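You operate a simulated robot arm through the tools that you are given. There is no shell and no other tool.

You run a simulated robot arm. Do the job below in one go: nothing can be reset, and whatever is moved stays where it is left.

JOB
Fill the cup that matches the teal jug's label up to its line.
Fine: jug back on the bench with its lid on; no spills; the other cup stays empty. Set down upright: teal jug.

It is judged by the outcome, as a careful person would: the job done as asked, and still so three seconds after it is handed in. It fails if anything else is knocked over, pushed out of place, dropped, spilled or broken. Lids that push on must go on centred and level and be pressed home; caps that screw on are set level and turned clockwise until they are tight.

ROBOT AND FRAMES
A 6-joint arm with a three-finger gripper, fixed in place. Base frame: the origin is on the floor under the middle of its stand, x ahead of it, y to its left, z up. Readings come in cm, rad, newtons and seconds.
It reaches about 121.3 cm from its shoulder. Its first joint turns from -2.897 to 2.897 rad. Payload 4.89 kg.
The tool frame sits at the grasp point between the pads (the TCP): z along the fingers, y along the line on which they close. The tips reach 3 cm beyond it. The gripper opens to 16.4 cm; its body begins 12.5 cm behind the TCP.
Orientation is told as [roll, pitch, yaw] about the base's x, y, z axes, in that order, counted from this pose: with the fingers straight down and closing along the base's y, the tool's x points along the base's -x, its y along +y and its z along -z.

CONTROLS
- The arm moves only by the tool servo_tool. Its argument "motion" is text: rows parted by semicolons, each of 7 numbers parted by spaces: the shift along the tool's x, y, z in units of 200 mm (1.0 is 200 mm), then the turn, a rotation vector about the tool's x, y, z in units of 45 degrees (1.0 is 45 degrees), then the opening, from 0 (shut) to 1 (fully open). In form: dx dy dz ax ay az hand; .... A call has 1 to 20 rows; each row is the pose to reach, as a shift and turn from the pose commanded when the call began, along the tool's axes at that moment. A call with a number of a shift or a turn outside -1 to 1 is refused whole. Rows are played at 5 a second. More than 5 cm and 0.15 rad between two rows, or a gripper value outside its range, and nothing of the call is played. A pose out of reach is approached as far as the arm can. The call stops where the force on the tool passes 40 N (or 10 N more than at its start, if that is more) or the arm is blocked; 0.2 s more then pass. The fingers move at their own pace (about 10.8 cm/s each) and stop on an object; they squeeze with about 26 N. The grip force told is the motor's: it shows also when the fingers shut on nothing. Time passes only in rows, and 0.2 s behind the last, so rows that repeat a pose let the fingers close. It gives the time, the measured TCP pose, the force on the tool (base axes), the opening and the grip force at its end, in the units of the frame above (readings bear some noise), with the torque about the TCP (base axes, N m) and any sound that the robot's microphone picked up.
- Cameras (640 x 400 px; columns grow to the right, rows downward): "scene" is fixed at [21.89, 65.05, 142.57]; the picture's right is [-0.57, -0.82, 0.00], its down [-0.51, 0.36, -0.78] and it looks along [0.64, -0.45, -0.63] (base axes); focal length 326 px, centre (320, 200). "wrist" rides on the gripper at [7.6, -0.2, -15.2] in the tool frame; the picture's right is [0.02, 1.00, 0.00], its down [-0.88, 0.02, -0.47] and it looks along [-0.47, 0.01, 0.88] (tool axes); focal length 247 px, centre (320, 200). There is no depth. A picture from a camera that has moved, and an enlarged one, comes with that camera's place and axes in the base frame and with its lens.
- snapshot(camera): a new picture of that camera. No time passes.
- raise_lower(by): moves the trunk up (or, below 0, down) by that many cm; the arm rides with it, the base frame stays. It gives what a move gives, with no picture.
- zoom(camera, box): a new picture of the part [left, top, right, bottom] of that camera's present view, enlarged. No time passes.
- hand_in(): hands the job in; it is judged then, once.

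Places have to be worked out from the pictures, the camera data and where the tool is seen. Open the gripper and draw the arm clear of the work before you hand the job in, unless the task says otherwise.

The tools are called after ">>>" as a command line: name --argument value ..., lists and objects as JSON in quotes. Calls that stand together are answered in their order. servo_tool: Moves the arm, as the interface text tells. Its arguments: {"type":"object","properties":{"motion":{"type":"string"}},"required":["motion"]} The other tools are called the same way: raise_lower (by) moves the trunk up or down; snapshot (camera) takes a picture; zoom (camera, box) takes an enlarged picture of a part of a camera's view; hand_in () hands the job in.

At the start:

```text
time: 0.0
eef_pos: [61.54, 8.0, 116.25]
tool_rot: [0.001, 0.001, -0.001]
force: [-0.8, 0.1, 0.3]
moment: [0.01, 0.0, -0.01]
opening: 16.4
grip_force: 0.1
trunk travel left (down, up): [-17.5, 21.5]
```

scene: 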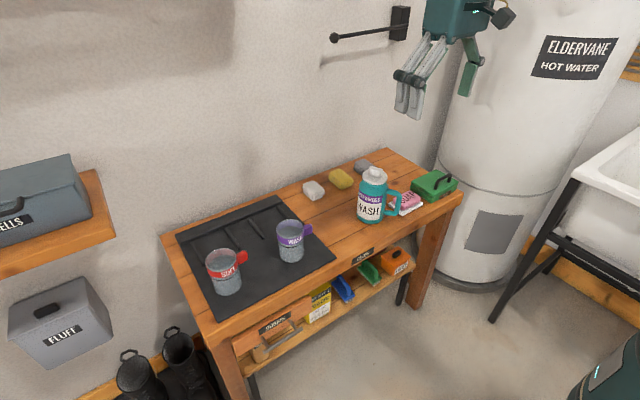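
wrist: 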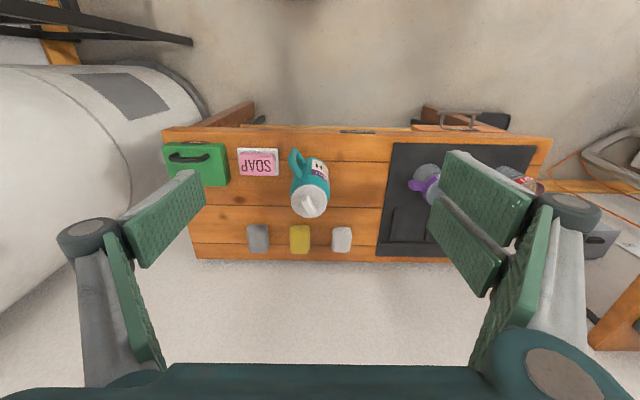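

I'll first look closely at the jug, the cups and their labels before moving anything.

>>> zoom --camera "scene" --box '[330, 140, 470, 240]'

>>> zoom --camera "scene" --box '[190, 200, 330, 300]'

>>> zoom --camera "wrist" --box '[160, 120, 400, 270]'

>>> zoom --camera "wrist" --box '[370, 120, 570, 270]'

```text
4.00 times, centred on (400, 190) of scene
camera zoom: at [21.89, 65.05, 142.57], right [-0.57, -0.82, 0.0], down [-0.51, 0.36, -0.78], along [0.64, -0.45, -0.63], focal length 1306 px, centre (0, 240)
```

zoom: 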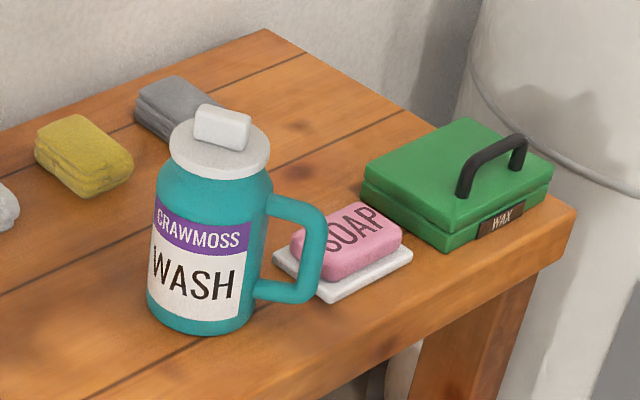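

```text
4.00 times, centred on (260, 250) of scene
camera zoom: at [21.89, 65.05, 142.57], right [-0.57, -0.82, 0.0], down [-0.51, 0.36, -0.78], along [0.64, -0.45, -0.63], focal length 1306 px, centre (560, 0)
```

zoom: 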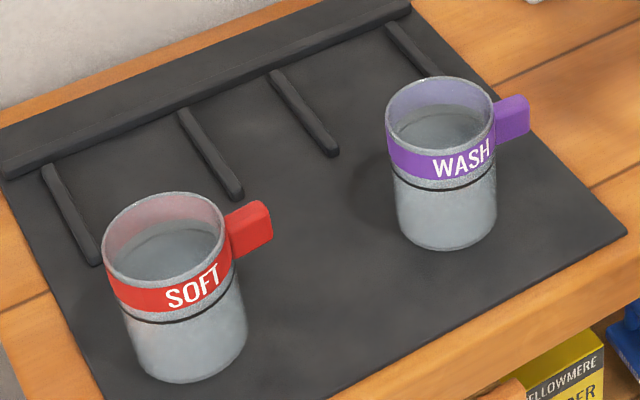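

```text
2.67 times, centred on (280, 195) of wrist
camera zoom: at [53.95, 7.78, 131.56], right [-0.02, 1.0, 0.0], down [0.88, 0.02, 0.47], along [0.47, 0.01, -0.88], focal length 659 px, centre (427, 213)
```

zoom: 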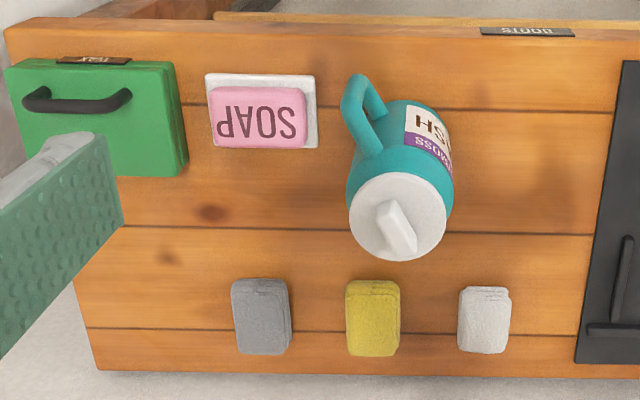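

```text
2.67 times, centred on (470, 195) of wrist
camera zoom: at [53.95, 7.78, 131.56], right [-0.02, 1.0, 0.0], down [0.88, 0.02, 0.47], along [0.47, 0.01, -0.88], focal length 659 px, centre (-80, 213)
```

zoom: 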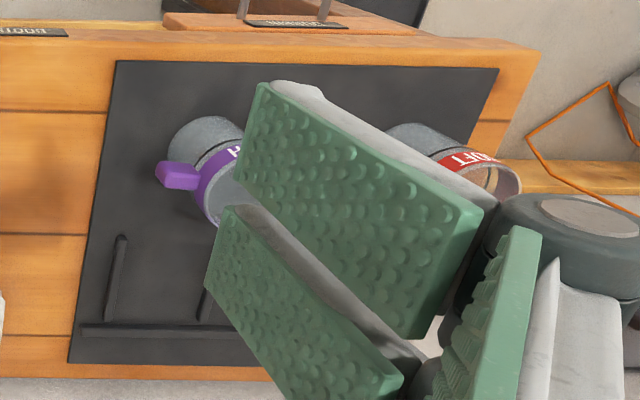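

The jug reads "CRAWMOSS WASH", so the target is the purple WASH cup. Rough positions are jug (77.5, 6), WASH cup (77.5, 36), SOFT cup (77.6, 55) and bench z≈72. I'll move a little closer above the jug to measure the lid, its knob and the handle direction.

>>> servo_tool --motion "-0.1 0 0.2 0 0 0 1; -0.2 0 0.4 0 0 0 1; -0.3 0 0.55 0 0 0 1; -0.3 0 0.55 0 0 0 1"

>>> snapshot --camera "wrist"

>>> snapshot --camera "scene"

```text
time: 1.0
eef_pos: [67.4, 7.84, 104.85]
tool_rot: [0.001, -0.001, 0.0]
force: [1.7, 0.2, -0.8]
moment: [0.0, 0.16, 0.02]
opening: 16.4
grip_force: 0.0
trunk travel left (down, up): [-17.5, 21.5]
```

```text
taken
camera wrist: at [59.86, 7.56, 120.23], right [-0.02, 1.0, 0.0], down [0.88, 0.02, 0.47], along [0.47, 0.01, -0.88], focal length 247 px, centre (320, 200)
```

wrist: 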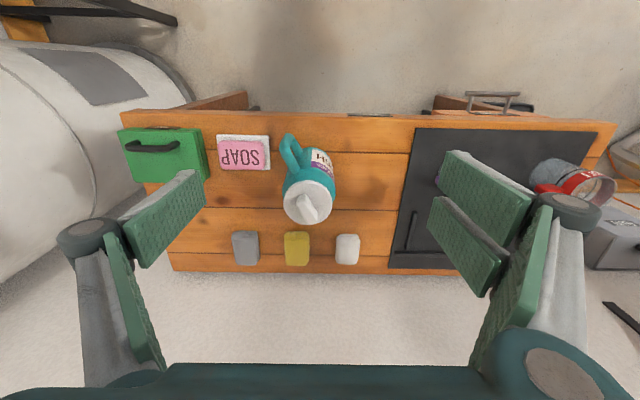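

```text
taken
```

scene: 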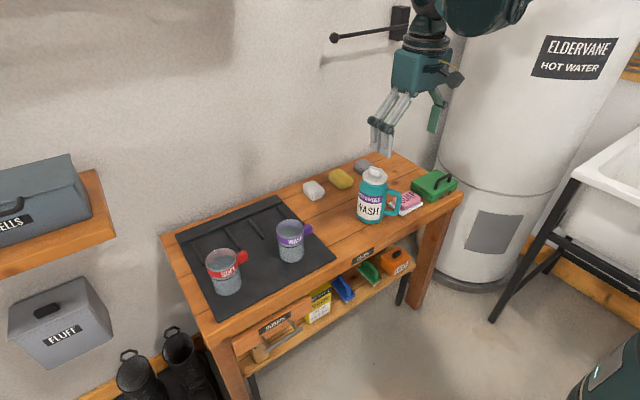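

The gripper has a thumb on −y and two fingers on +y. I'll zoom in on the jug and lid from this viewpoint.

>>> zoom --camera "wrist" --box '[230, 110, 390, 270]'

>>> zoom --camera "scene" --box '[350, 160, 420, 230]'

>>> zoom --camera "scene" --box '[265, 205, 325, 275]'

```text
2.50 times, centred on (310, 190) of wrist
camera zoom: at [59.86, 7.56, 120.23], right [-0.02, 1.0, 0.0], down [0.88, 0.02, 0.47], along [0.47, 0.01, -0.88], focal length 617 px, centre (345, 225)
```

zoom: 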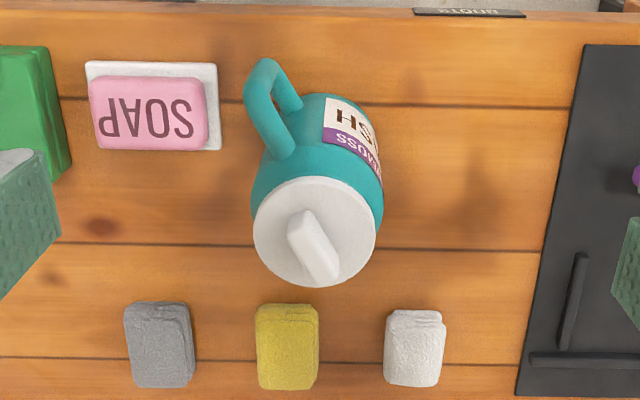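

```text
5.71 times, centred on (385, 195) of scene
camera zoom: at [21.89, 65.05, 142.57], right [-0.57, -0.82, 0.0], down [-0.51, 0.36, -0.78], along [0.64, -0.45, -0.63], focal length 1865 px, centre (-51, 229)
```

zoom: 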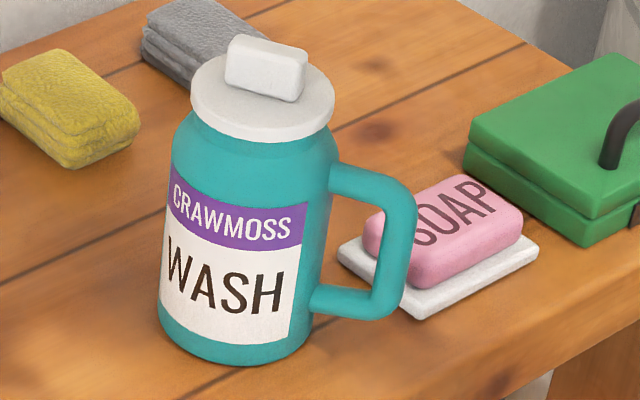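

```text
5.71 times, centred on (295, 240) of scene
camera zoom: at [21.89, 65.05, 142.57], right [-0.57, -0.82, 0.0], down [-0.51, 0.36, -0.78], along [0.64, -0.45, -0.63], focal length 1865 px, centre (463, -29)
```

zoom: 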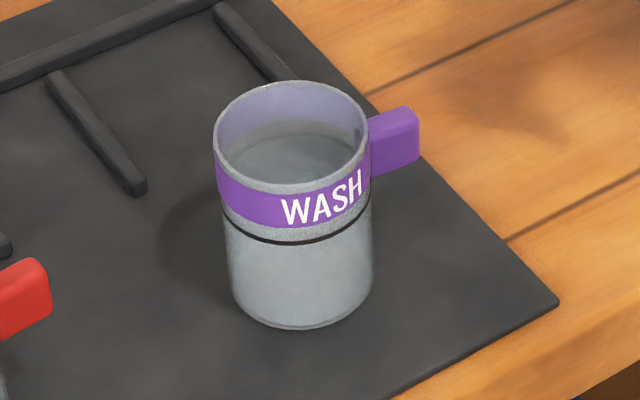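

The handle points along about (−0.88, −0.48), and the knob bar is parallel to it, about 29° from +x toward +y. The lid disc top is near (77.6, 6.4, 88). I'll go above the knob with the hand yawed 29° so it can close across the bar, staying high while I refine the position.

>>> servo_tool --motion "-0.1 -0.014 0.04 0 0 -0.13 1; -0.2 -0.028 0.08 0 0 -0.26 1; -0.3 -0.042 0.13 0 0 -0.39 1; -0.4 -0.056 0.18 0 0 -0.52 1; -0.51 -0.072 0.24 0 0 -0.644 1; -0.51 -0.072 0.24 0 0 -0.644 1"

>>> snapshot --camera "wrist"

>>> zoom --camera "wrist" --box '[240, 120, 400, 280]'

>>> zoom --camera "scene" --box '[320, 70, 460, 230]'

```text
time: 2.4
eef_pos: [77.71, 6.5, 100.43]
tool_rot: [-0.001, 0.0, 0.506]
force: [0.1, 0.2, -0.2]
moment: [0.01, 0.06, -0.02]
opening: 16.39
grip_force: 0.1
trunk travel left (down, up): [-17.5, 21.5]
```

```text
taken
camera wrist: at [71.14, 2.46, 115.73], right [-0.5, 0.86, 0.0], down [0.76, 0.44, 0.47], along [0.41, 0.24, -0.88], focal length 247 px, centre (320, 200)
```

wrist: 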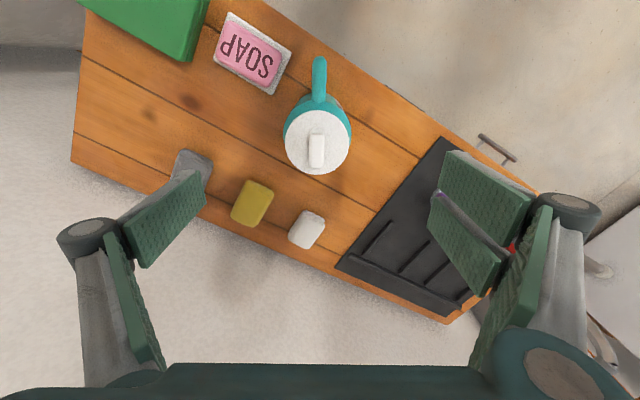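

```text
2.50 times, centred on (320, 200) of wrist
camera zoom: at [71.14, 2.46, 115.73], right [-0.5, 0.86, 0.0], down [0.76, 0.44, 0.47], along [0.41, 0.24, -0.88], focal length 617 px, centre (320, 200)
```

zoom: 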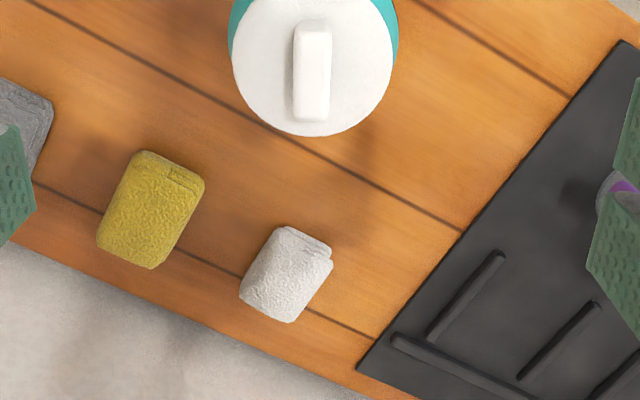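

```text
2.50 times, centred on (390, 150) of scene
camera zoom: at [21.89, 65.05, 142.57], right [-0.57, -0.82, 0.0], down [-0.51, 0.36, -0.78], along [0.64, -0.45, -0.63], focal length 816 px, centre (145, 325)
```

zoom: 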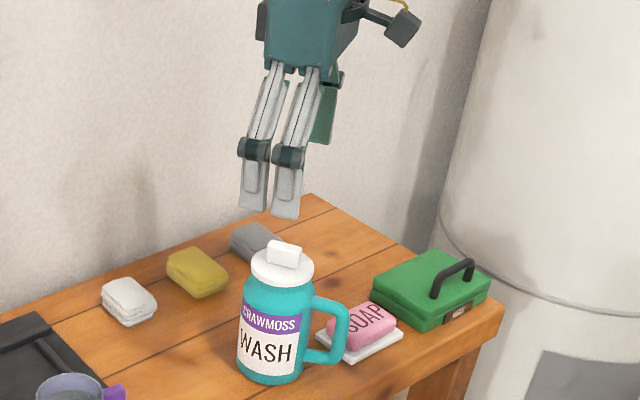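

The bar and handle line up with the image vertical, so the yaw is right. The knob sits about 0.4 cm toward tool −y. I'll shift, partly close the fingers, and descend to just above the knob to check heights.

>>> servo_tool --motion "0 -0.02 0.06 0 0 0 0.7; 0.003 -0.02 0.12 0 0 0 0.5; 0.003 -0.02 0.18 0 0 0 0.35; 0.003 -0.02 0.24 0 0 0 0.3; 0.003 -0.02 0.25 0 0 0 0.3; 0.003 -0.02 0.25 0 0 0 0.3"

>>> snapshot --camera "wrist"

>>> zoom --camera "scene" --box '[340, 120, 420, 200]'

```text
time: 3.8
eef_pos: [77.79, 6.11, 95.44]
tool_rot: [-0.001, -0.002, 0.506]
force: [0.8, -0.4, -0.2]
moment: [-0.04, 0.03, 0.03]
opening: 4.93
grip_force: 0.1
trunk travel left (down, up): [-17.5, 21.5]
```

```text
taken
camera wrist: at [71.18, 2.3, 110.76], right [-0.5, 0.86, 0.0], down [0.76, 0.44, 0.47], along [0.41, 0.24, -0.88], focal length 247 px, centre (320, 200)
```

wrist: 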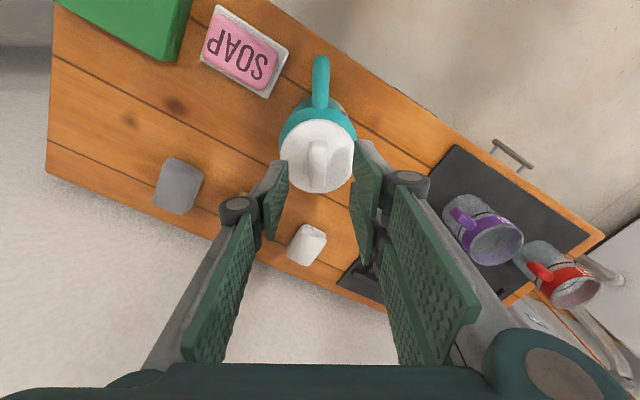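

```text
5.00 times, centred on (380, 160) of scene
camera zoom: at [21.89, 65.05, 142.57], right [-0.57, -0.82, 0.0], down [-0.51, 0.36, -0.78], along [0.64, -0.45, -0.63], focal length 1632 px, centre (20, 400)
```

zoom: 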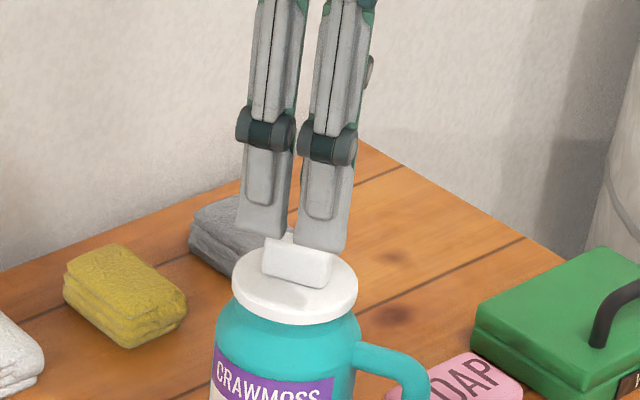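

The fingers are about 5 cm apart above the knob. I'll zoom to check centring before the final descent.

>>> zoom --camera "wrist" --box '[250, 100, 390, 240]'

```text
2.86 times, centred on (320, 170) of wrist
camera zoom: at [71.18, 2.3, 110.76], right [-0.5, 0.86, 0.0], down [0.76, 0.44, 0.47], along [0.41, 0.24, -0.88], focal length 706 px, centre (320, 286)
```

zoom: 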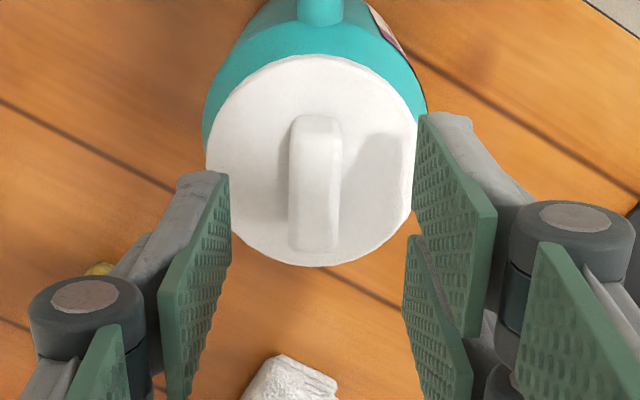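

The knob is about 0.17 cm toward tool −y of the finger midpoint. I'll correct that and descend until the tips are about half a centimetre above the disc.

>>> servo_tool --motion "0.004 -0.009 0.07 0 0 0 0.3; 0.004 -0.009 0.14 0 0 0 0.3; 0.004 -0.009 0.19 0 0 0 0.3; 0.004 -0.009 0.19 0 0 0 0.3"

>>> zoom --camera "scene" --box '[340, 140, 410, 210]'

>>> zoom --camera "wrist" --box '[250, 90, 390, 230]'

```text
time: 4.8
eef_pos: [78.07, 6.03, 91.5]
tool_rot: [-0.001, 0.001, 0.505]
force: [0.8, 0.0, -0.2]
moment: [0.0, 0.0, -0.04]
opening: 4.91
grip_force: 0.1
trunk travel left (down, up): [-17.5, 21.5]
```

```text
5.71 times, centred on (375, 175) of scene
camera zoom: at [21.89, 65.05, 142.57], right [-0.57, -0.82, 0.0], down [-0.51, 0.36, -0.78], along [0.64, -0.45, -0.63], focal length 1865 px, centre (6, 343)
```

zoom: 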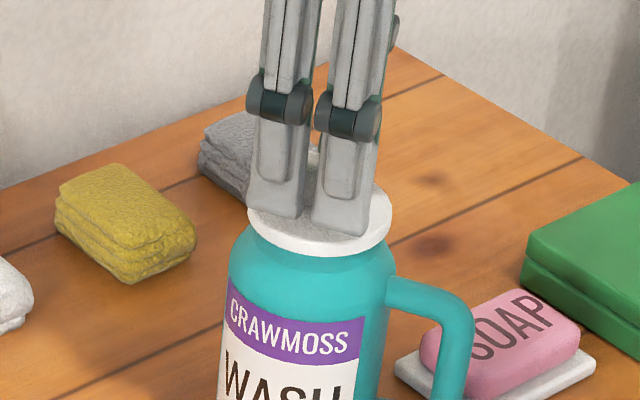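

```text
2.86 times, centred on (320, 160) of wrist
camera zoom: at [71.42, 2.05, 106.95], right [-0.5, 0.86, 0.0], down [0.76, 0.44, 0.47], along [0.41, 0.24, -0.88], focal length 706 px, centre (320, 314)
```

zoom: 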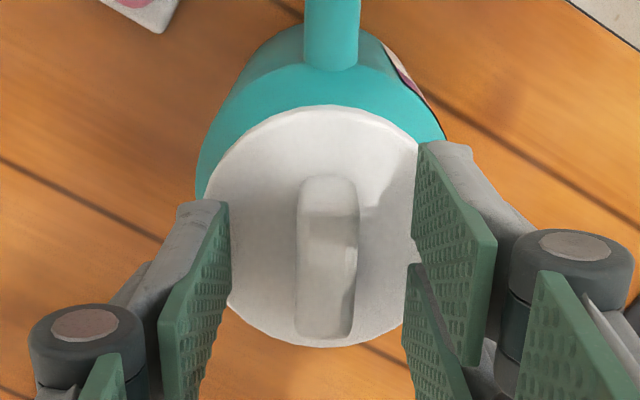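

The tips hover just above the disc and straddle the knob. I'll nudge 0.1 cm and close on the bar.

>>> servo_tool --motion "0 0.005 0.005 0 0 0 0.3; 0 0.005 0.005 0 0 0 0.15; 0 0.005 0.005 0 0 0 0; 0 0.005 0.005 0 0 0 0; 0 0.005 0.005 0 0 0 0"

>>> zoom --camera "scene" --box '[340, 140, 410, 210]'

>>> zoom --camera "wrist" --box '[250, 90, 390, 230]'

```text
time: 6.0
eef_pos: [77.9, 5.99, 91.46]
tool_rot: [0.0, 0.0, 0.506]
force: [-0.2, 0.4, -0.5]
moment: [0.0, 0.04, -0.02]
opening: 1.52
grip_force: 25.9
trunk travel left (down, up): [-17.5, 21.5]
heard: snap
```

```text
5.71 times, centred on (375, 175) of scene
camera zoom: at [21.89, 65.05, 142.57], right [-0.57, -0.82, 0.0], down [-0.51, 0.36, -0.78], along [0.64, -0.45, -0.63], focal length 1865 px, centre (6, 343)
```

zoom: 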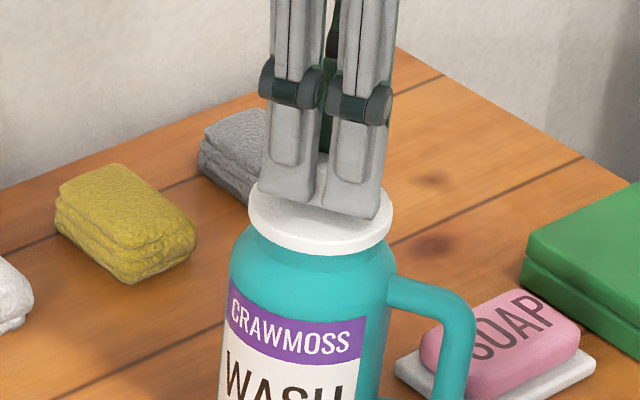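

```text
2.86 times, centred on (320, 160) of wrist
camera zoom: at [71.36, 2.11, 106.83], right [-0.5, 0.86, 0.0], down [0.76, 0.44, 0.47], along [0.41, 0.24, -0.88], focal length 706 px, centre (320, 314)
```

zoom: 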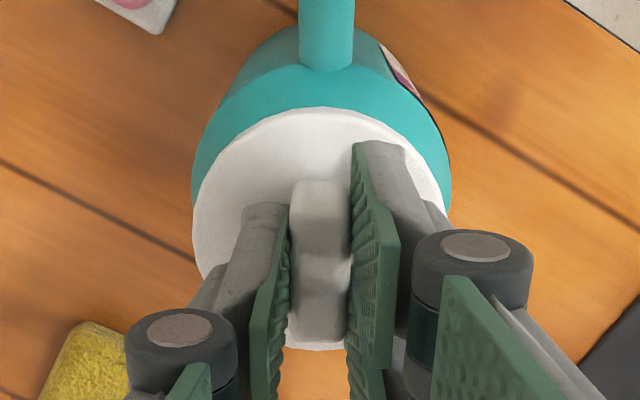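

It's gripped with an opening of 1.5 cm, and I heard a snap, possibly the push-on lid popping loose. I'll lift in small steps and watch the force.

>>> servo_tool --motion "0 0 -0.01 0 0 0 0; 0 0 -0.02 0 0 0 0; 0 0 -0.03 0 0 0 0; 0 0 -0.03 0 0 0 0"

>>> zoom --camera "scene" --box '[340, 140, 410, 210]'

>>> zoom --camera "wrist" --box '[250, 90, 390, 230]'

```text
time: 7.0
eef_pos: [77.77, 5.98, 92.15]
tool_rot: [0.001, 0.0, 0.507]
force: [-0.2, 0.5, -0.7]
moment: [0.04, 0.0, 0.0]
opening: 1.49
grip_force: 26.0
trunk travel left (down, up): [-17.5, 21.5]
```

```text
5.71 times, centred on (375, 175) of scene
camera zoom: at [21.89, 65.05, 142.57], right [-0.57, -0.82, 0.0], down [-0.51, 0.36, -0.78], along [0.64, -0.45, -0.63], focal length 1865 px, centre (6, 343)
```

zoom: 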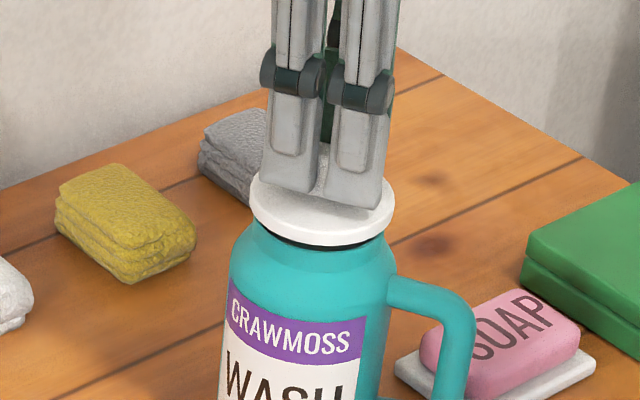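

```text
2.86 times, centred on (320, 160) of wrist
camera zoom: at [71.31, 2.14, 107.47], right [-0.5, 0.86, 0.0], down [0.76, 0.44, 0.47], along [0.41, 0.24, -0.88], focal length 706 px, centre (320, 314)
```

zoom: 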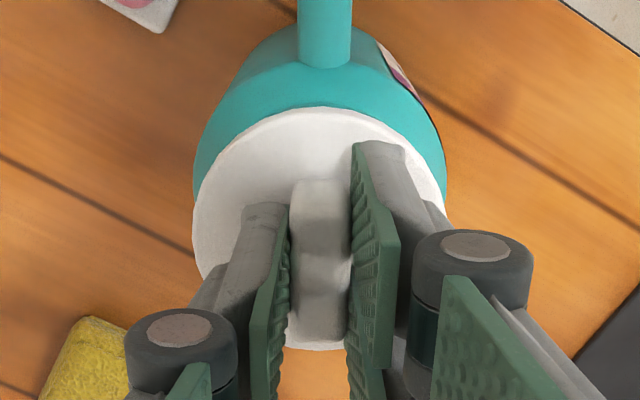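

The lid lifts freely with a visible gap and almost no load, so it's a push-on lid. I'll raise it clear and look at its underside.

>>> servo_tool --motion "0 0 -0.08 0 0 0 0; 0 0 -0.16 0 0 0 0; 0 0 -0.26 0 0 0 0; 0 0 -0.38 0 0 0 0; 0 0 -0.5 0 0 0 0; 0 0 -0.5 0 0 0 0"

>>> zoom --camera "scene" --box '[330, 110, 430, 210]'

>>> snapshot --camera "wrist"

```text
time: 8.4
eef_pos: [77.75, 6.03, 102.01]
tool_rot: [0.0, -0.001, 0.505]
force: [0.4, -0.1, -0.7]
moment: [0.01, -0.05, -0.01]
opening: 1.5
grip_force: 26.2
trunk travel left (down, up): [-17.5, 21.5]
```

```text
4.00 times, centred on (380, 160) of scene
camera zoom: at [21.89, 65.05, 142.57], right [-0.57, -0.82, 0.0], down [-0.51, 0.36, -0.78], along [0.64, -0.45, -0.63], focal length 1306 px, centre (80, 360)
```

zoom: 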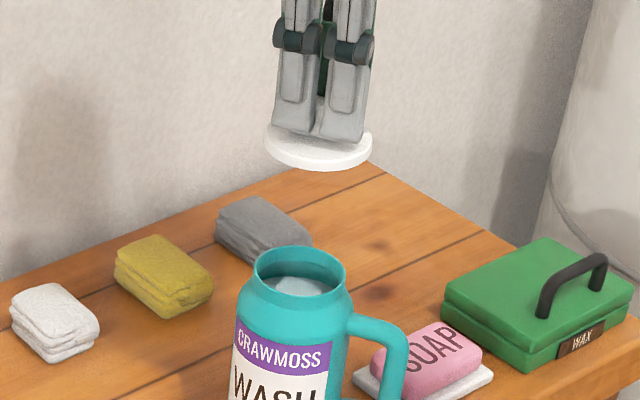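

```text
taken
camera wrist: at [71.26, 2.04, 117.41], right [-0.5, 0.86, 0.0], down [0.76, 0.44, 0.47], along [0.41, 0.24, -0.88], focal length 247 px, centre (320, 200)
```

wrist: 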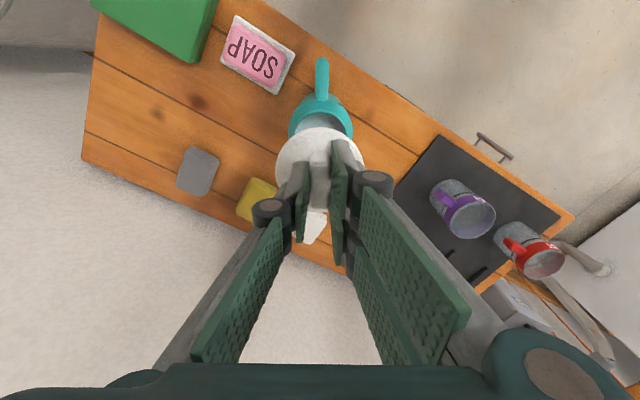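

The lid is off, and liquid is visible about 2 cm below the jug's rim. I'll set the lid on the clear bench area around (80, 20), between the jug and the mat, moving sideways first and then down.

>>> servo_tool --motion "-0.08 0.1 0 0 0 0 0; -0.19 0.25 0 0 0 0 0; -0.31 0.4 0 0 0 0 0; -0.4 0.52 0 0 0 0 0; -0.4317 0.557 0.05 0 0 0 0; -0.4317 0.557 0.2 0 0 0 0; -0.4317 0.557 0.38 0 0 0 0; -0.4317 0.557 0.56 0 0 0 0; -0.4317 0.557 0.72 0 0 0 0; -0.4317 0.557 0.8 0 0 0 0; -0.4317 0.557 0.8 0 0 0 0"

>>> zoom --camera "scene" --box '[290, 130, 430, 230]'

>>> snapshot --camera "wrist"

```text
time: 10.8
eef_pos: [80.24, 19.74, 86.13]
tool_rot: [0.001, 0.0, 0.506]
force: [0.9, -0.2, -1.4]
moment: [-0.01, 0.03, 0.03]
opening: 1.53
grip_force: 26.3
trunk travel left (down, up): [-17.5, 21.5]
```

```text
4.00 times, centred on (360, 180) of scene
camera zoom: at [21.89, 65.05, 142.57], right [-0.57, -0.82, 0.0], down [-0.51, 0.36, -0.78], along [0.64, -0.45, -0.63], focal length 1306 px, centre (160, 280)
```

zoom: 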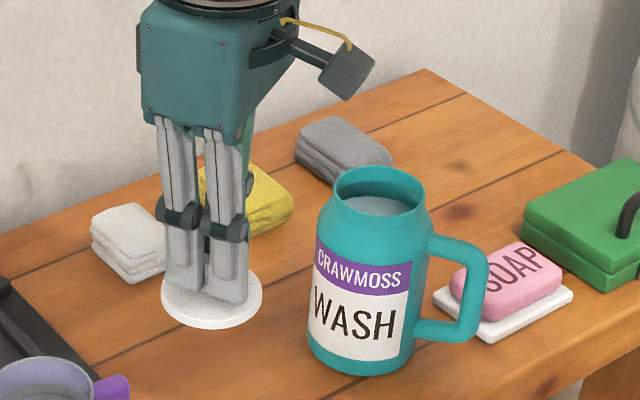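

```text
taken
camera wrist: at [73.59, 15.84, 101.53], right [-0.5, 0.86, 0.0], down [0.76, 0.44, 0.47], along [0.41, 0.24, -0.88], focal length 247 px, centre (320, 200)
```

wrist: 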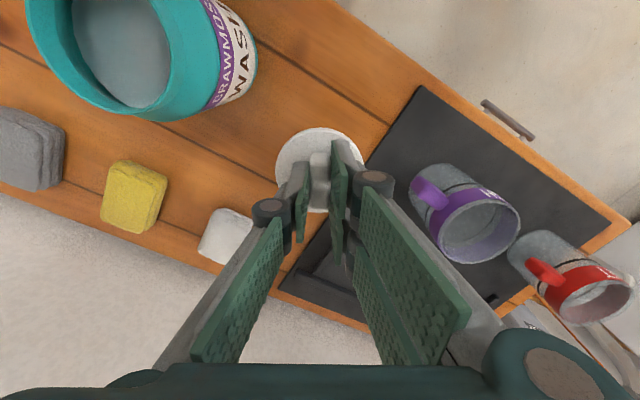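

The path is clear. I'll lower most of the way, stopping about 3 cm above the bench.

>>> servo_tool --motion "0 0 0.12 0 0 0 0; 0 0 0.24 0 0 0 0; 0 0 0.34 0 0 0 0; 0 0 0.38 0 0 0 0; 0 0 0.38 0 0 0 0"

>>> zoom --camera "scene" --box '[320, 160, 390, 230]'

```text
time: 12.0
eef_pos: [80.06, 19.95, 78.53]
tool_rot: [0.0, -0.001, 0.506]
force: [-0.1, 0.0, -0.9]
moment: [-0.01, 0.04, -0.03]
opening: 1.5
grip_force: 26.2
trunk travel left (down, up): [-17.5, 21.5]
```

```text
5.71 times, centred on (355, 195) of scene
camera zoom: at [21.89, 65.05, 142.57], right [-0.57, -0.82, 0.0], down [-0.51, 0.36, -0.78], along [0.64, -0.45, -0.63], focal length 1865 px, centre (120, 229)
```

zoom: 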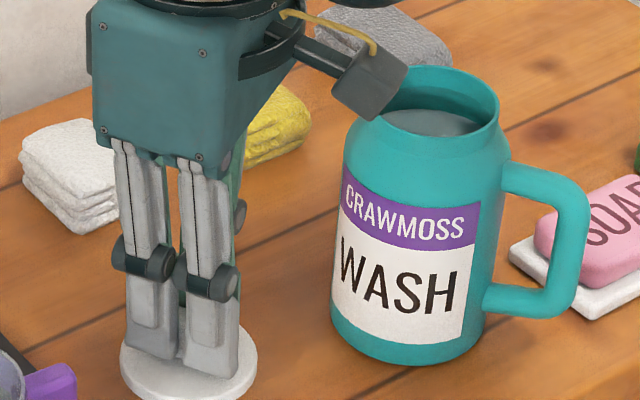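

I'm near the bench now. I'll creep down in small steps and watch the force for contact.

>>> servo_tool --motion "0 0 0.02 0 0 0 0; 0 0 0.04 0 0 0 0; 0 0 0.06 0 0 0 0; 0 0 0.06 0 0 0 0"

>>> zoom --camera "scene" --box '[320, 180, 370, 230]'

```text
time: 13.0
eef_pos: [80.07, 20.11, 77.33]
tool_rot: [0.0, 0.0, 0.504]
force: [0.5, -0.6, 0.0]
moment: [-0.01, 0.04, -0.01]
opening: 1.5
grip_force: 26.1
trunk travel left (down, up): [-17.5, 21.5]
```

```text
8.00 times, centred on (345, 205) of scene
camera zoom: at [21.89, 65.05, 142.57], right [-0.57, -0.82, 0.0], down [-0.51, 0.36, -0.78], along [0.64, -0.45, -0.63], focal length 2611 px, centre (120, 160)
```

zoom: 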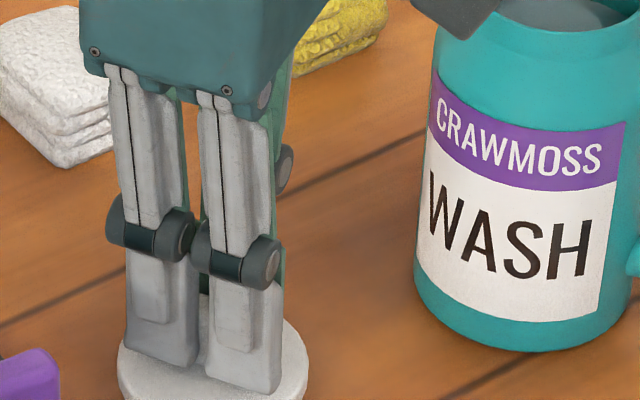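

There's no contact load yet, so I'll continue down in small steps.

>>> servo_tool --motion "0 0 0.01 0 0 0 0; 0 0 0.02 0 0 0 0; 0 0 0.02 0 0 0 0"

>>> zoom --camera "scene" --box '[320, 195, 370, 245]'

```text
time: 13.8
eef_pos: [80.06, 20.01, 77.03]
tool_rot: [0.001, -0.001, 0.506]
force: [0.4, -0.7, 0.1]
moment: [0.05, 0.0, 0.01]
opening: 1.5
grip_force: 26.0
trunk travel left (down, up): [-17.5, 21.5]
```

```text
8.00 times, centred on (345, 220) of scene
camera zoom: at [21.89, 65.05, 142.57], right [-0.57, -0.82, 0.0], down [-0.51, 0.36, -0.78], along [0.64, -0.45, -0.63], focal length 2611 px, centre (120, 40)
```

zoom: 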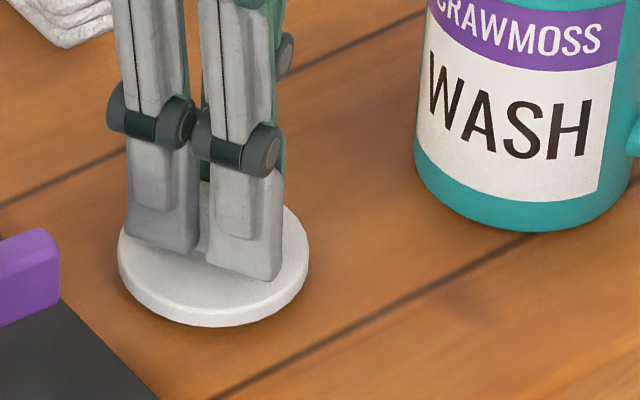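

The force has moved from about −0.9 N to 0, which hints at first contact. I'll go two more millimetres to confirm.

>>> servo_tool --motion "0 0 0.01 0 0 0 0; 0 0 0.01 0 0 0 0"

>>> servo_tool --motion "0 0 0.01 0 0 0 0; 0 0 0.01 0 0 0 0"

>>> zoom --camera "scene" --box '[320, 195, 370, 245]'

```text
time: 14.4
eef_pos: [80.13, 19.88, 76.82]
tool_rot: [0.0, 0.001, 0.507]
force: [0.5, -0.2, -0.2]
moment: [0.01, 0.0, 0.01]
opening: 1.5
grip_force: 25.9
trunk travel left (down, up): [-17.5, 21.5]
```

```text
time: 15.0
eef_pos: [80.02, 19.92, 76.48]
tool_rot: [0.001, 0.001, 0.506]
force: [0.3, 0.7, -0.7]
moment: [0.03, 0.01, 0.0]
opening: 1.51
grip_force: 26.1
trunk travel left (down, up): [-17.5, 21.5]
```

```text
8.00 times, centred on (345, 220) of scene
camera zoom: at [21.89, 65.05, 142.57], right [-0.57, -0.82, 0.0], down [-0.51, 0.36, -0.78], along [0.64, -0.45, -0.63], focal length 2611 px, centre (120, 40)
```

zoom: 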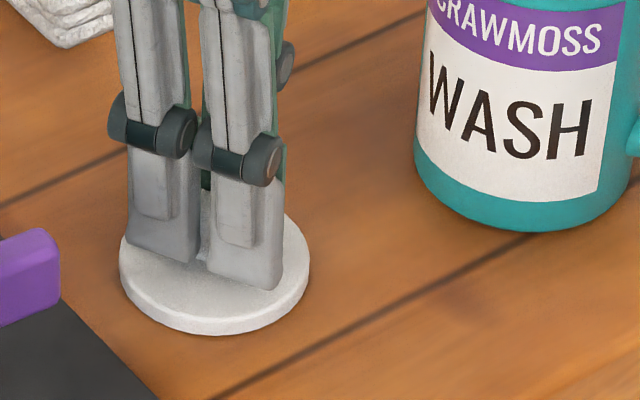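

The lid is still moving down, so it isn't in contact yet. I'll continue.

>>> servo_tool --motion "0 0 0.012 0 0 0 0; 0 0 0.012 0 0 0 0"

>>> servo_tool --motion "0 0 0.012 0 0 0 0; 0 0 0.012 0 0 0 0"

>>> zoom --camera "scene" --box '[320, 195, 370, 245]'

```text
time: 15.6
eef_pos: [80.04, 19.87, 76.35]
tool_rot: [-0.001, -0.001, 0.505]
force: [3.9, 1.9, 16.1]
moment: [0.11, -0.17, 0.01]
opening: 1.49
grip_force: 25.8
trunk travel left (down, up): [-17.5, 21.5]
```

```text
time: 16.2
eef_pos: [79.86, 19.88, 76.18]
tool_rot: [0.0, 0.0, 0.507]
force: [2.0, 3.6, 35.5]
moment: [0.11, -0.08, 0.02]
opening: 1.49
grip_force: 26.3
trunk travel left (down, up): [-17.5, 21.5]
```

```text
8.00 times, centred on (345, 220) of scene
camera zoom: at [21.89, 65.05, 142.57], right [-0.57, -0.82, 0.0], down [-0.51, 0.36, -0.78], along [0.64, -0.45, -0.63], focal length 2611 px, centre (120, 40)
```

zoom: 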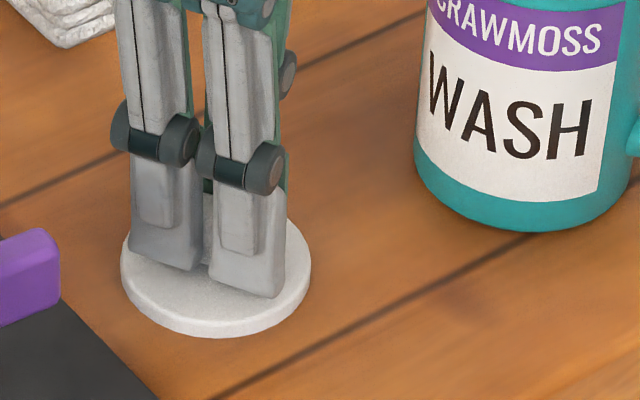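

Contact came at z≈76.35, with 35 N of load now. I'll relieve the pressure, open the fingers gently, then lift clear.

>>> servo_tool --motion "0 0 -0.008 0 0 0 0; 0 0 -0.016 0 0 0 0; 0 0 -0.016 0 0 0 0"

>>> servo_tool --motion "0 0 0 0 0 0 0.15; 0 0 0 0 0 0 0.3; 0 0 0 0 0 0 0.3; 0 0 -0.1 0 0 0 0.3; 0 0 -0.3 0 0 0 0.3; 0 0 -0.5 0 0 0 0.35; 0 0 -0.7 0 0 0 0.35; 0 0 -0.9 0 0 0 0.35; 0 0 -0.9 0 0 0 0.35"

>>> zoom --camera "scene" --box '[290, 130, 430, 230]'

>>> snapshot --camera "wrist"

```text
time: 17.0
eef_pos: [79.99, 19.99, 76.2]
tool_rot: [0.0, 0.0, 0.505]
force: [-1.0, -0.2, -1.1]
moment: [0.03, -0.02, 0.0]
opening: 1.51
grip_force: 25.4
trunk travel left (down, up): [-17.5, 21.5]
```

```text
time: 19.0
eef_pos: [80.0, 20.01, 94.06]
tool_rot: [0.001, 0.0, 0.506]
force: [-0.8, -0.3, -0.2]
moment: [-0.01, -0.03, -0.02]
opening: 5.73
grip_force: 0.1
trunk travel left (down, up): [-17.5, 21.5]
```

```text
4.00 times, centred on (360, 180) of scene
camera zoom: at [21.89, 65.05, 142.57], right [-0.57, -0.82, 0.0], down [-0.51, 0.36, -0.78], along [0.64, -0.45, -0.63], focal length 1306 px, centre (160, 280)
```

zoom: 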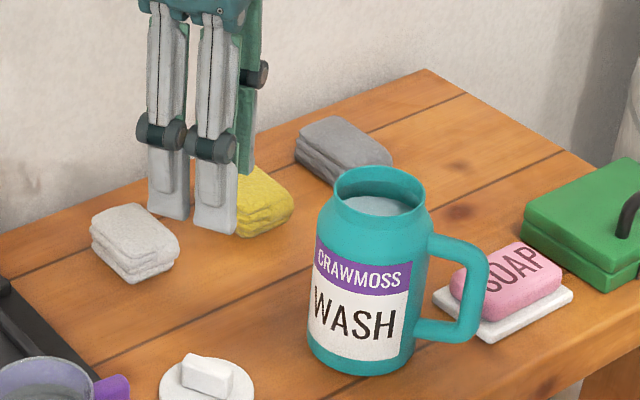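

```text
taken
camera wrist: at [73.49, 16.2, 109.46], right [-0.5, 0.86, 0.0], down [0.76, 0.44, 0.47], along [0.41, 0.24, -0.88], focal length 247 px, centre (320, 200)
```

wrist: 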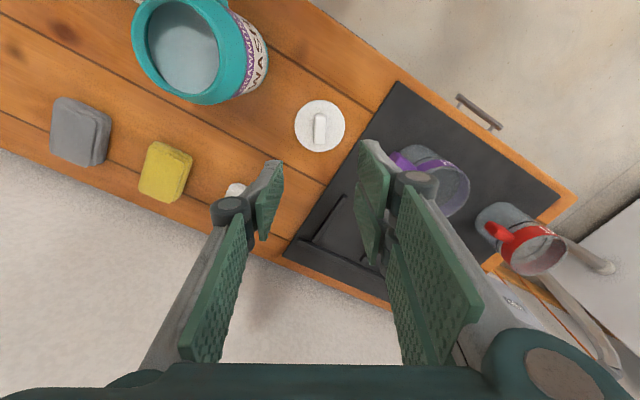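

The lid sits flat at (80, 20). Next I'll grasp the jug body from the handle side with the tool pitched about 20° below horizontal, so the handle sits between the fingers, the thumb is on the soap side, and the camera stays above bench level. First I'll move back and start pitching.

>>> servo_tool --motion "0.1 -0.06 -0.1 0 0 0 0.35; 0.27 -0.16 -0.15 0 -0.1 0 0.5; 0.43 -0.26 -0.15 0 -0.25 0 0.6; 0.6 -0.36 -0.15 0 -0.4 0 0.7; 0.77 -0.46 -0.15 0 -0.55 0 0.8; 0.932 -0.558 -0.15 0 -0.7 0 0.8; 0.932 -0.558 -0.15 0 -0.8 0 0.8; 0.932 -0.558 -0.15 0 -0.8 0 0.8"

>>> snapshot --camera "scene"

>>> snapshot --camera "wrist"

```text
time: 20.8
eef_pos: [69.12, 1.2, 97.35]
tool_rot: [0.001, -0.629, 0.504]
force: [0.5, 0.5, 0.7]
moment: [0.02, -0.04, -0.01]
opening: 13.14
grip_force: 0.1
trunk travel left (down, up): [-17.5, 21.5]
```

```text
taken
```

scene: 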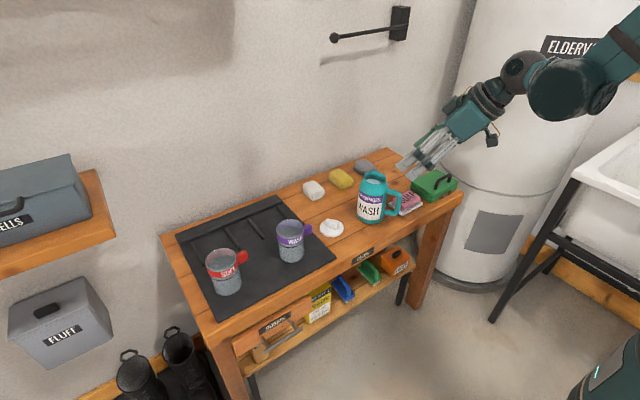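

```text
taken
camera wrist: at [55.95, -6.27, 105.2], right [-0.5, 0.87, -0.01], down [0.37, 0.23, 0.9], along [0.78, 0.45, -0.43], focal length 247 px, centre (320, 200)
```

wrist: 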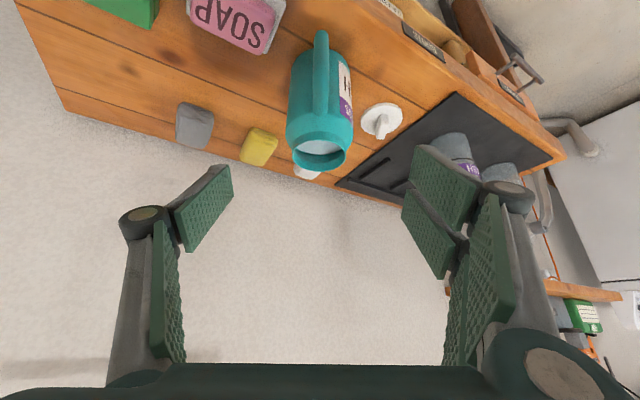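

The jug is centred between the open fingers. I'll finish the pitch to about 20° below horizontal, staying in place.

>>> servo_tool --motion "0 0 0 0 -0.15 0 0.8; 0 0 0 0 -0.3 0 0.8; 0 0 0 0 -0.45 0 0.8; 0 0 0 0 -0.6 0 0.8; 0 0 0 0 -0.756 0 0.8; 0 0 0 0 -0.756 0 0.8"

>>> snapshot --camera "scene"

>>> snapshot --camera "wrist"

```text
time: 22.2
eef_pos: [71.86, 0.47, 103.7]
tool_rot: [0.0, -1.221, 0.507]
force: [0.5, 0.4, -0.4]
moment: [0.0, 0.01, -0.03]
opening: 13.12
grip_force: 0.1
out of reach, approached as far as the arm can: row 4, 5, 6
trunk travel left (down, up): [-17.5, 21.5]
```

```text
taken
```

scene: 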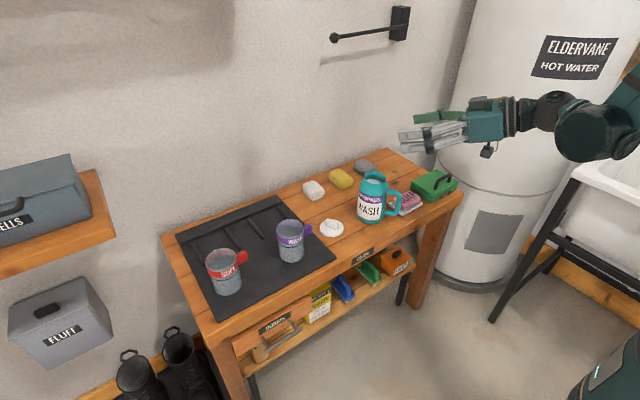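

```text
taken
camera wrist: at [57.07, -7.92, 101.86], right [-0.49, 0.87, -0.02], down [-0.13, -0.05, 0.99], along [0.86, 0.49, 0.14], focal length 247 px, centre (320, 200)
```

wrist: 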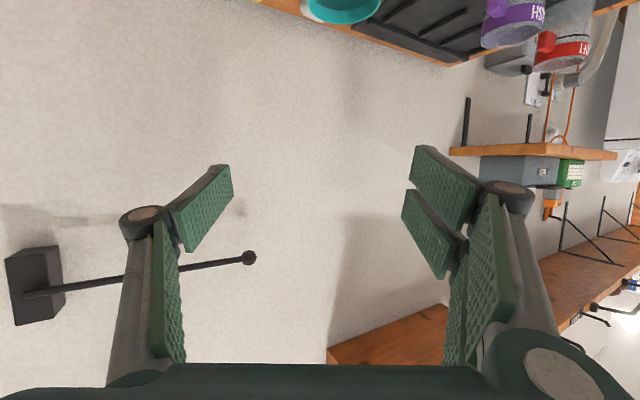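

The 20° pitch at that spot was out of reach and the hand ended up at (71.9, 0.5, 103.7). The shoulder seems too high for a low horizontal reach, so I'll lower the trunk a bit. The hand stays well above the jug at z≈95.7.

>>> raise_lower --by -8

>>> snapshot --camera "scene"

>>> snapshot --camera "wrist"

```text
time: 23.4
eef_pos: [71.66, 0.53, 95.82]
tool_rot: [0.001, -1.221, 0.507]
force: [0.0, 0.2, 0.1]
moment: [0.01, 0.01, 0.02]
opening: 13.1
grip_force: 0.1
trunk travel left (down, up): [-9.5, 29.5]
```

```text
taken
```

scene: 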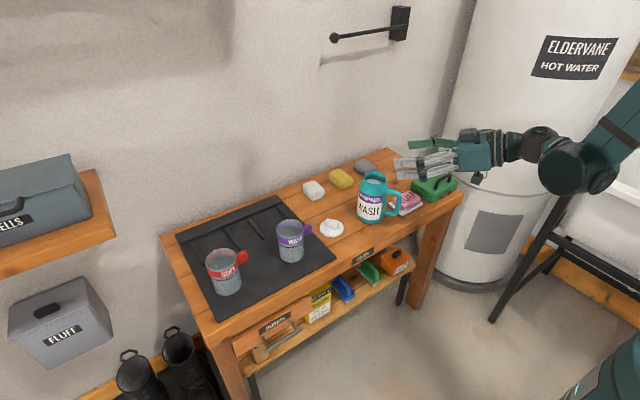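

```text
taken
camera wrist: at [57.05, -7.89, 93.87], right [-0.49, 0.87, -0.02], down [-0.13, -0.05, 0.99], along [0.86, 0.49, 0.14], focal length 247 px, centre (320, 200)
```

wrist: 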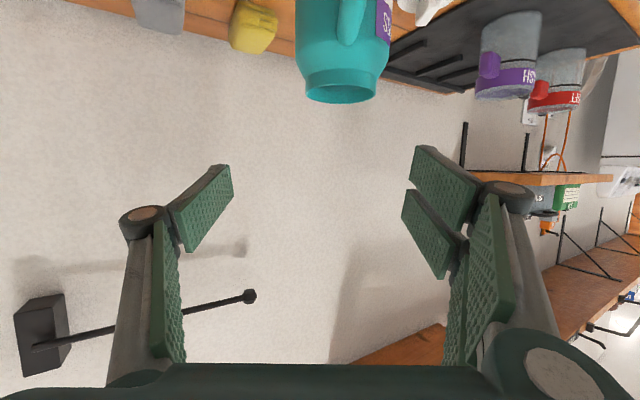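

The commanded pose may differ from the reached one. A zero-shift row will tell me where the commanded frame is, and either possibility is clear of the jug.

>>> servo_tool --motion "0 0 0 0 0 0 0.8; 0 0 0 0 0 0 0.8"

>>> snapshot --camera "wrist"

```text
time: 24.0
eef_pos: [71.73, 0.55, 95.64]
tool_rot: [-0.001, -1.221, 0.506]
force: [-0.3, -1.6, -0.7]
moment: [-0.02, 0.01, -0.01]
opening: 13.11
grip_force: 0.0
trunk travel left (down, up): [-9.5, 29.5]
```

```text
taken
camera wrist: at [57.05, -7.89, 93.86], right [-0.49, 0.87, -0.02], down [-0.13, -0.05, 0.99], along [0.86, 0.49, 0.14], focal length 247 px, centre (320, 200)
```

wrist: 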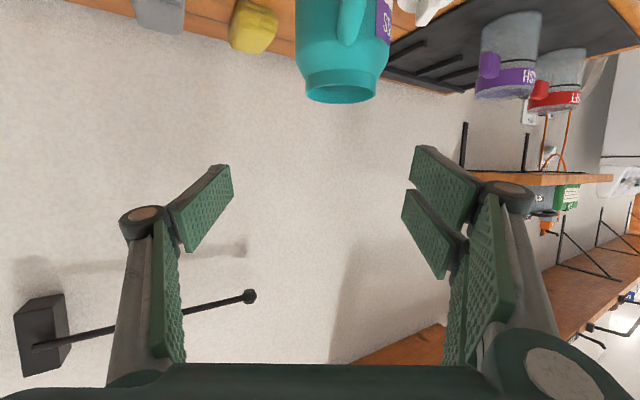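

The command frame resyncs to the reached pose. The jug axis is about 1.9 cm to the tool's +y side, so I'll shift sideways to centre the hand before going lower.

>>> servo_tool --motion "0 0.05 0 0 0 0 0.8; 0 0.096 0 0 0 0 0.8; 0 0.096 0 0 0 0 0.8"

>>> snapshot --camera "wrist"

```text
time: 24.8
eef_pos: [70.93, 2.19, 96.14]
tool_rot: [0.001, -1.215, 0.506]
force: [0.2, -0.1, -0.2]
moment: [0.0, -0.02, 0.02]
opening: 13.14
grip_force: 0.1
out of reach, approached as far as the arm can: row 2, 3
trunk travel left (down, up): [-9.5, 29.5]
```

```text
taken
camera wrist: at [56.25, -6.34, 94.3], right [-0.49, 0.87, -0.02], down [-0.13, -0.05, 0.99], along [0.86, 0.49, 0.14], focal length 247 px, centre (320, 200)
```

wrist: 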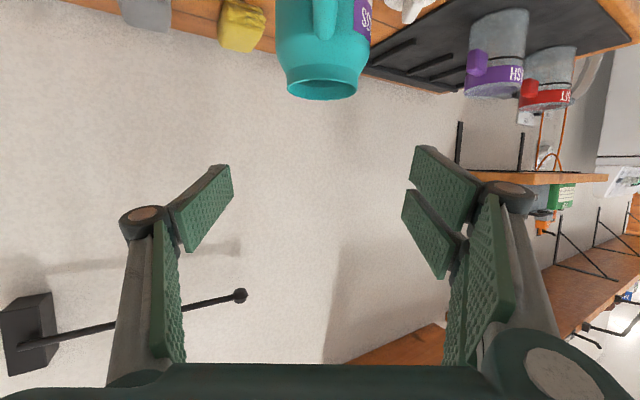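

Laterally the hand is now centred on the jug (offset about 0), with the tips about 5 cm short of its axis. I'll lower the trunk further, which leaves the straddling hand just above handle height.

>>> raise_lower --by -8

>>> snapshot --camera "scene"

>>> snapshot --camera "wrist"

```text
time: 25.9
eef_pos: [70.91, 2.01, 88.07]
tool_rot: [0.001, -1.216, 0.505]
force: [-0.2, 0.5, -0.4]
moment: [-0.01, -0.01, 0.01]
opening: 13.11
grip_force: 0.1
trunk travel left (down, up): [-1.5, 37.5]
```

```text
taken
```

scene: 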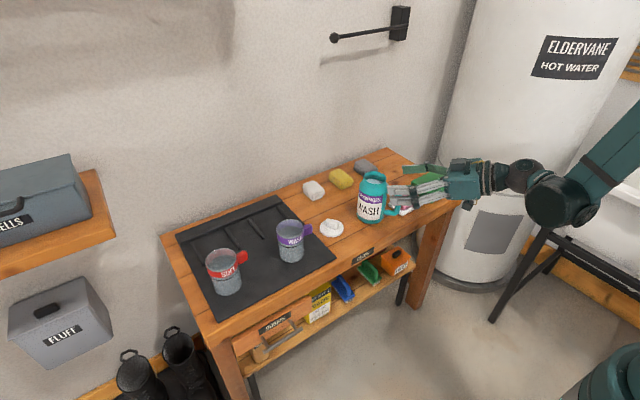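

```text
taken
camera wrist: at [56.25, -6.34, 86.31], right [-0.49, 0.87, -0.02], down [-0.13, -0.05, 0.99], along [0.86, 0.49, 0.14], focal length 247 px, centre (320, 200)
```

wrist: 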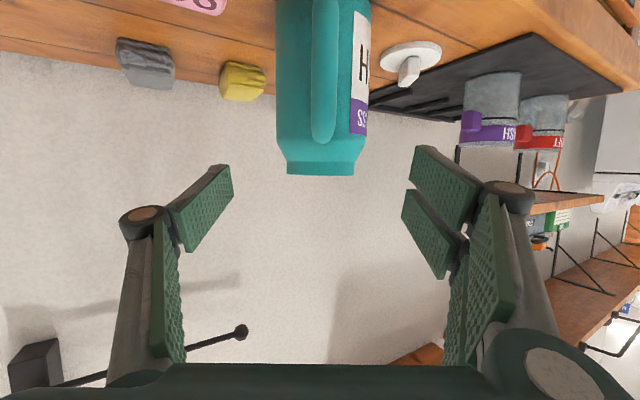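

The jug sits squarely between the fingers. I'll advance diagonally forward and down toward the grasp point (77.85, 6.07, ~79), stopping halfway to check.

>>> servo_tool --motion "0.05 0.001 0.09 0 0 0 0.8; 0.1 0.002 0.18 0 0 0 0.8; 0.15 0.002 0.27 0 0 0 0.8; 0.15 0.002 0.27 0 0 0 0.8"

>>> snapshot --camera "wrist"

>>> zoom --camera "scene" --box '[330, 130, 490, 240]'

```text
time: 26.9
eef_pos: [75.78, 3.86, 85.98]
tool_rot: [0.002, -1.211, 0.506]
force: [-0.2, -0.8, 0.1]
moment: [0.0, 0.01, -0.03]
opening: 13.13
grip_force: 0.1
out of reach, approached as far as the arm can: row 1, 2, 3, 4
trunk travel left (down, up): [-1.5, 37.5]
```

```text
taken
camera wrist: at [61.05, -4.59, 84.29], right [-0.49, 0.87, -0.02], down [-0.13, -0.05, 0.99], along [0.86, 0.49, 0.13], focal length 247 px, centre (320, 200)
```

wrist: 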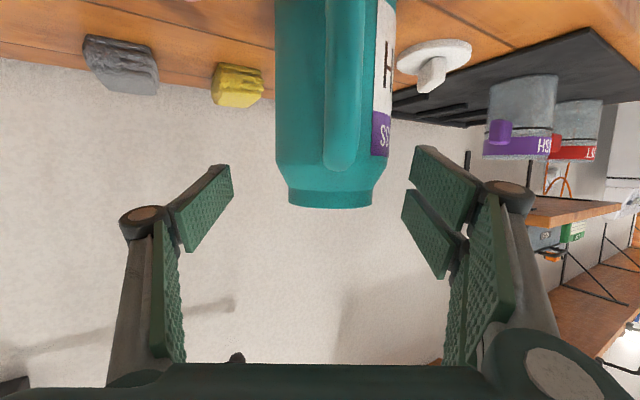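

```text
3.64 times, centred on (410, 185) of scene
camera zoom: at [21.89, 65.05, 142.57], right [-0.57, -0.82, 0.0], down [-0.51, 0.36, -0.78], along [0.64, -0.45, -0.63], focal length 1187 px, centre (-7, 254)
```

zoom: 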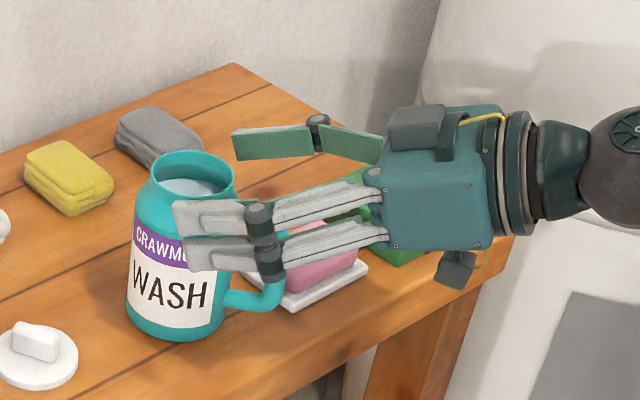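

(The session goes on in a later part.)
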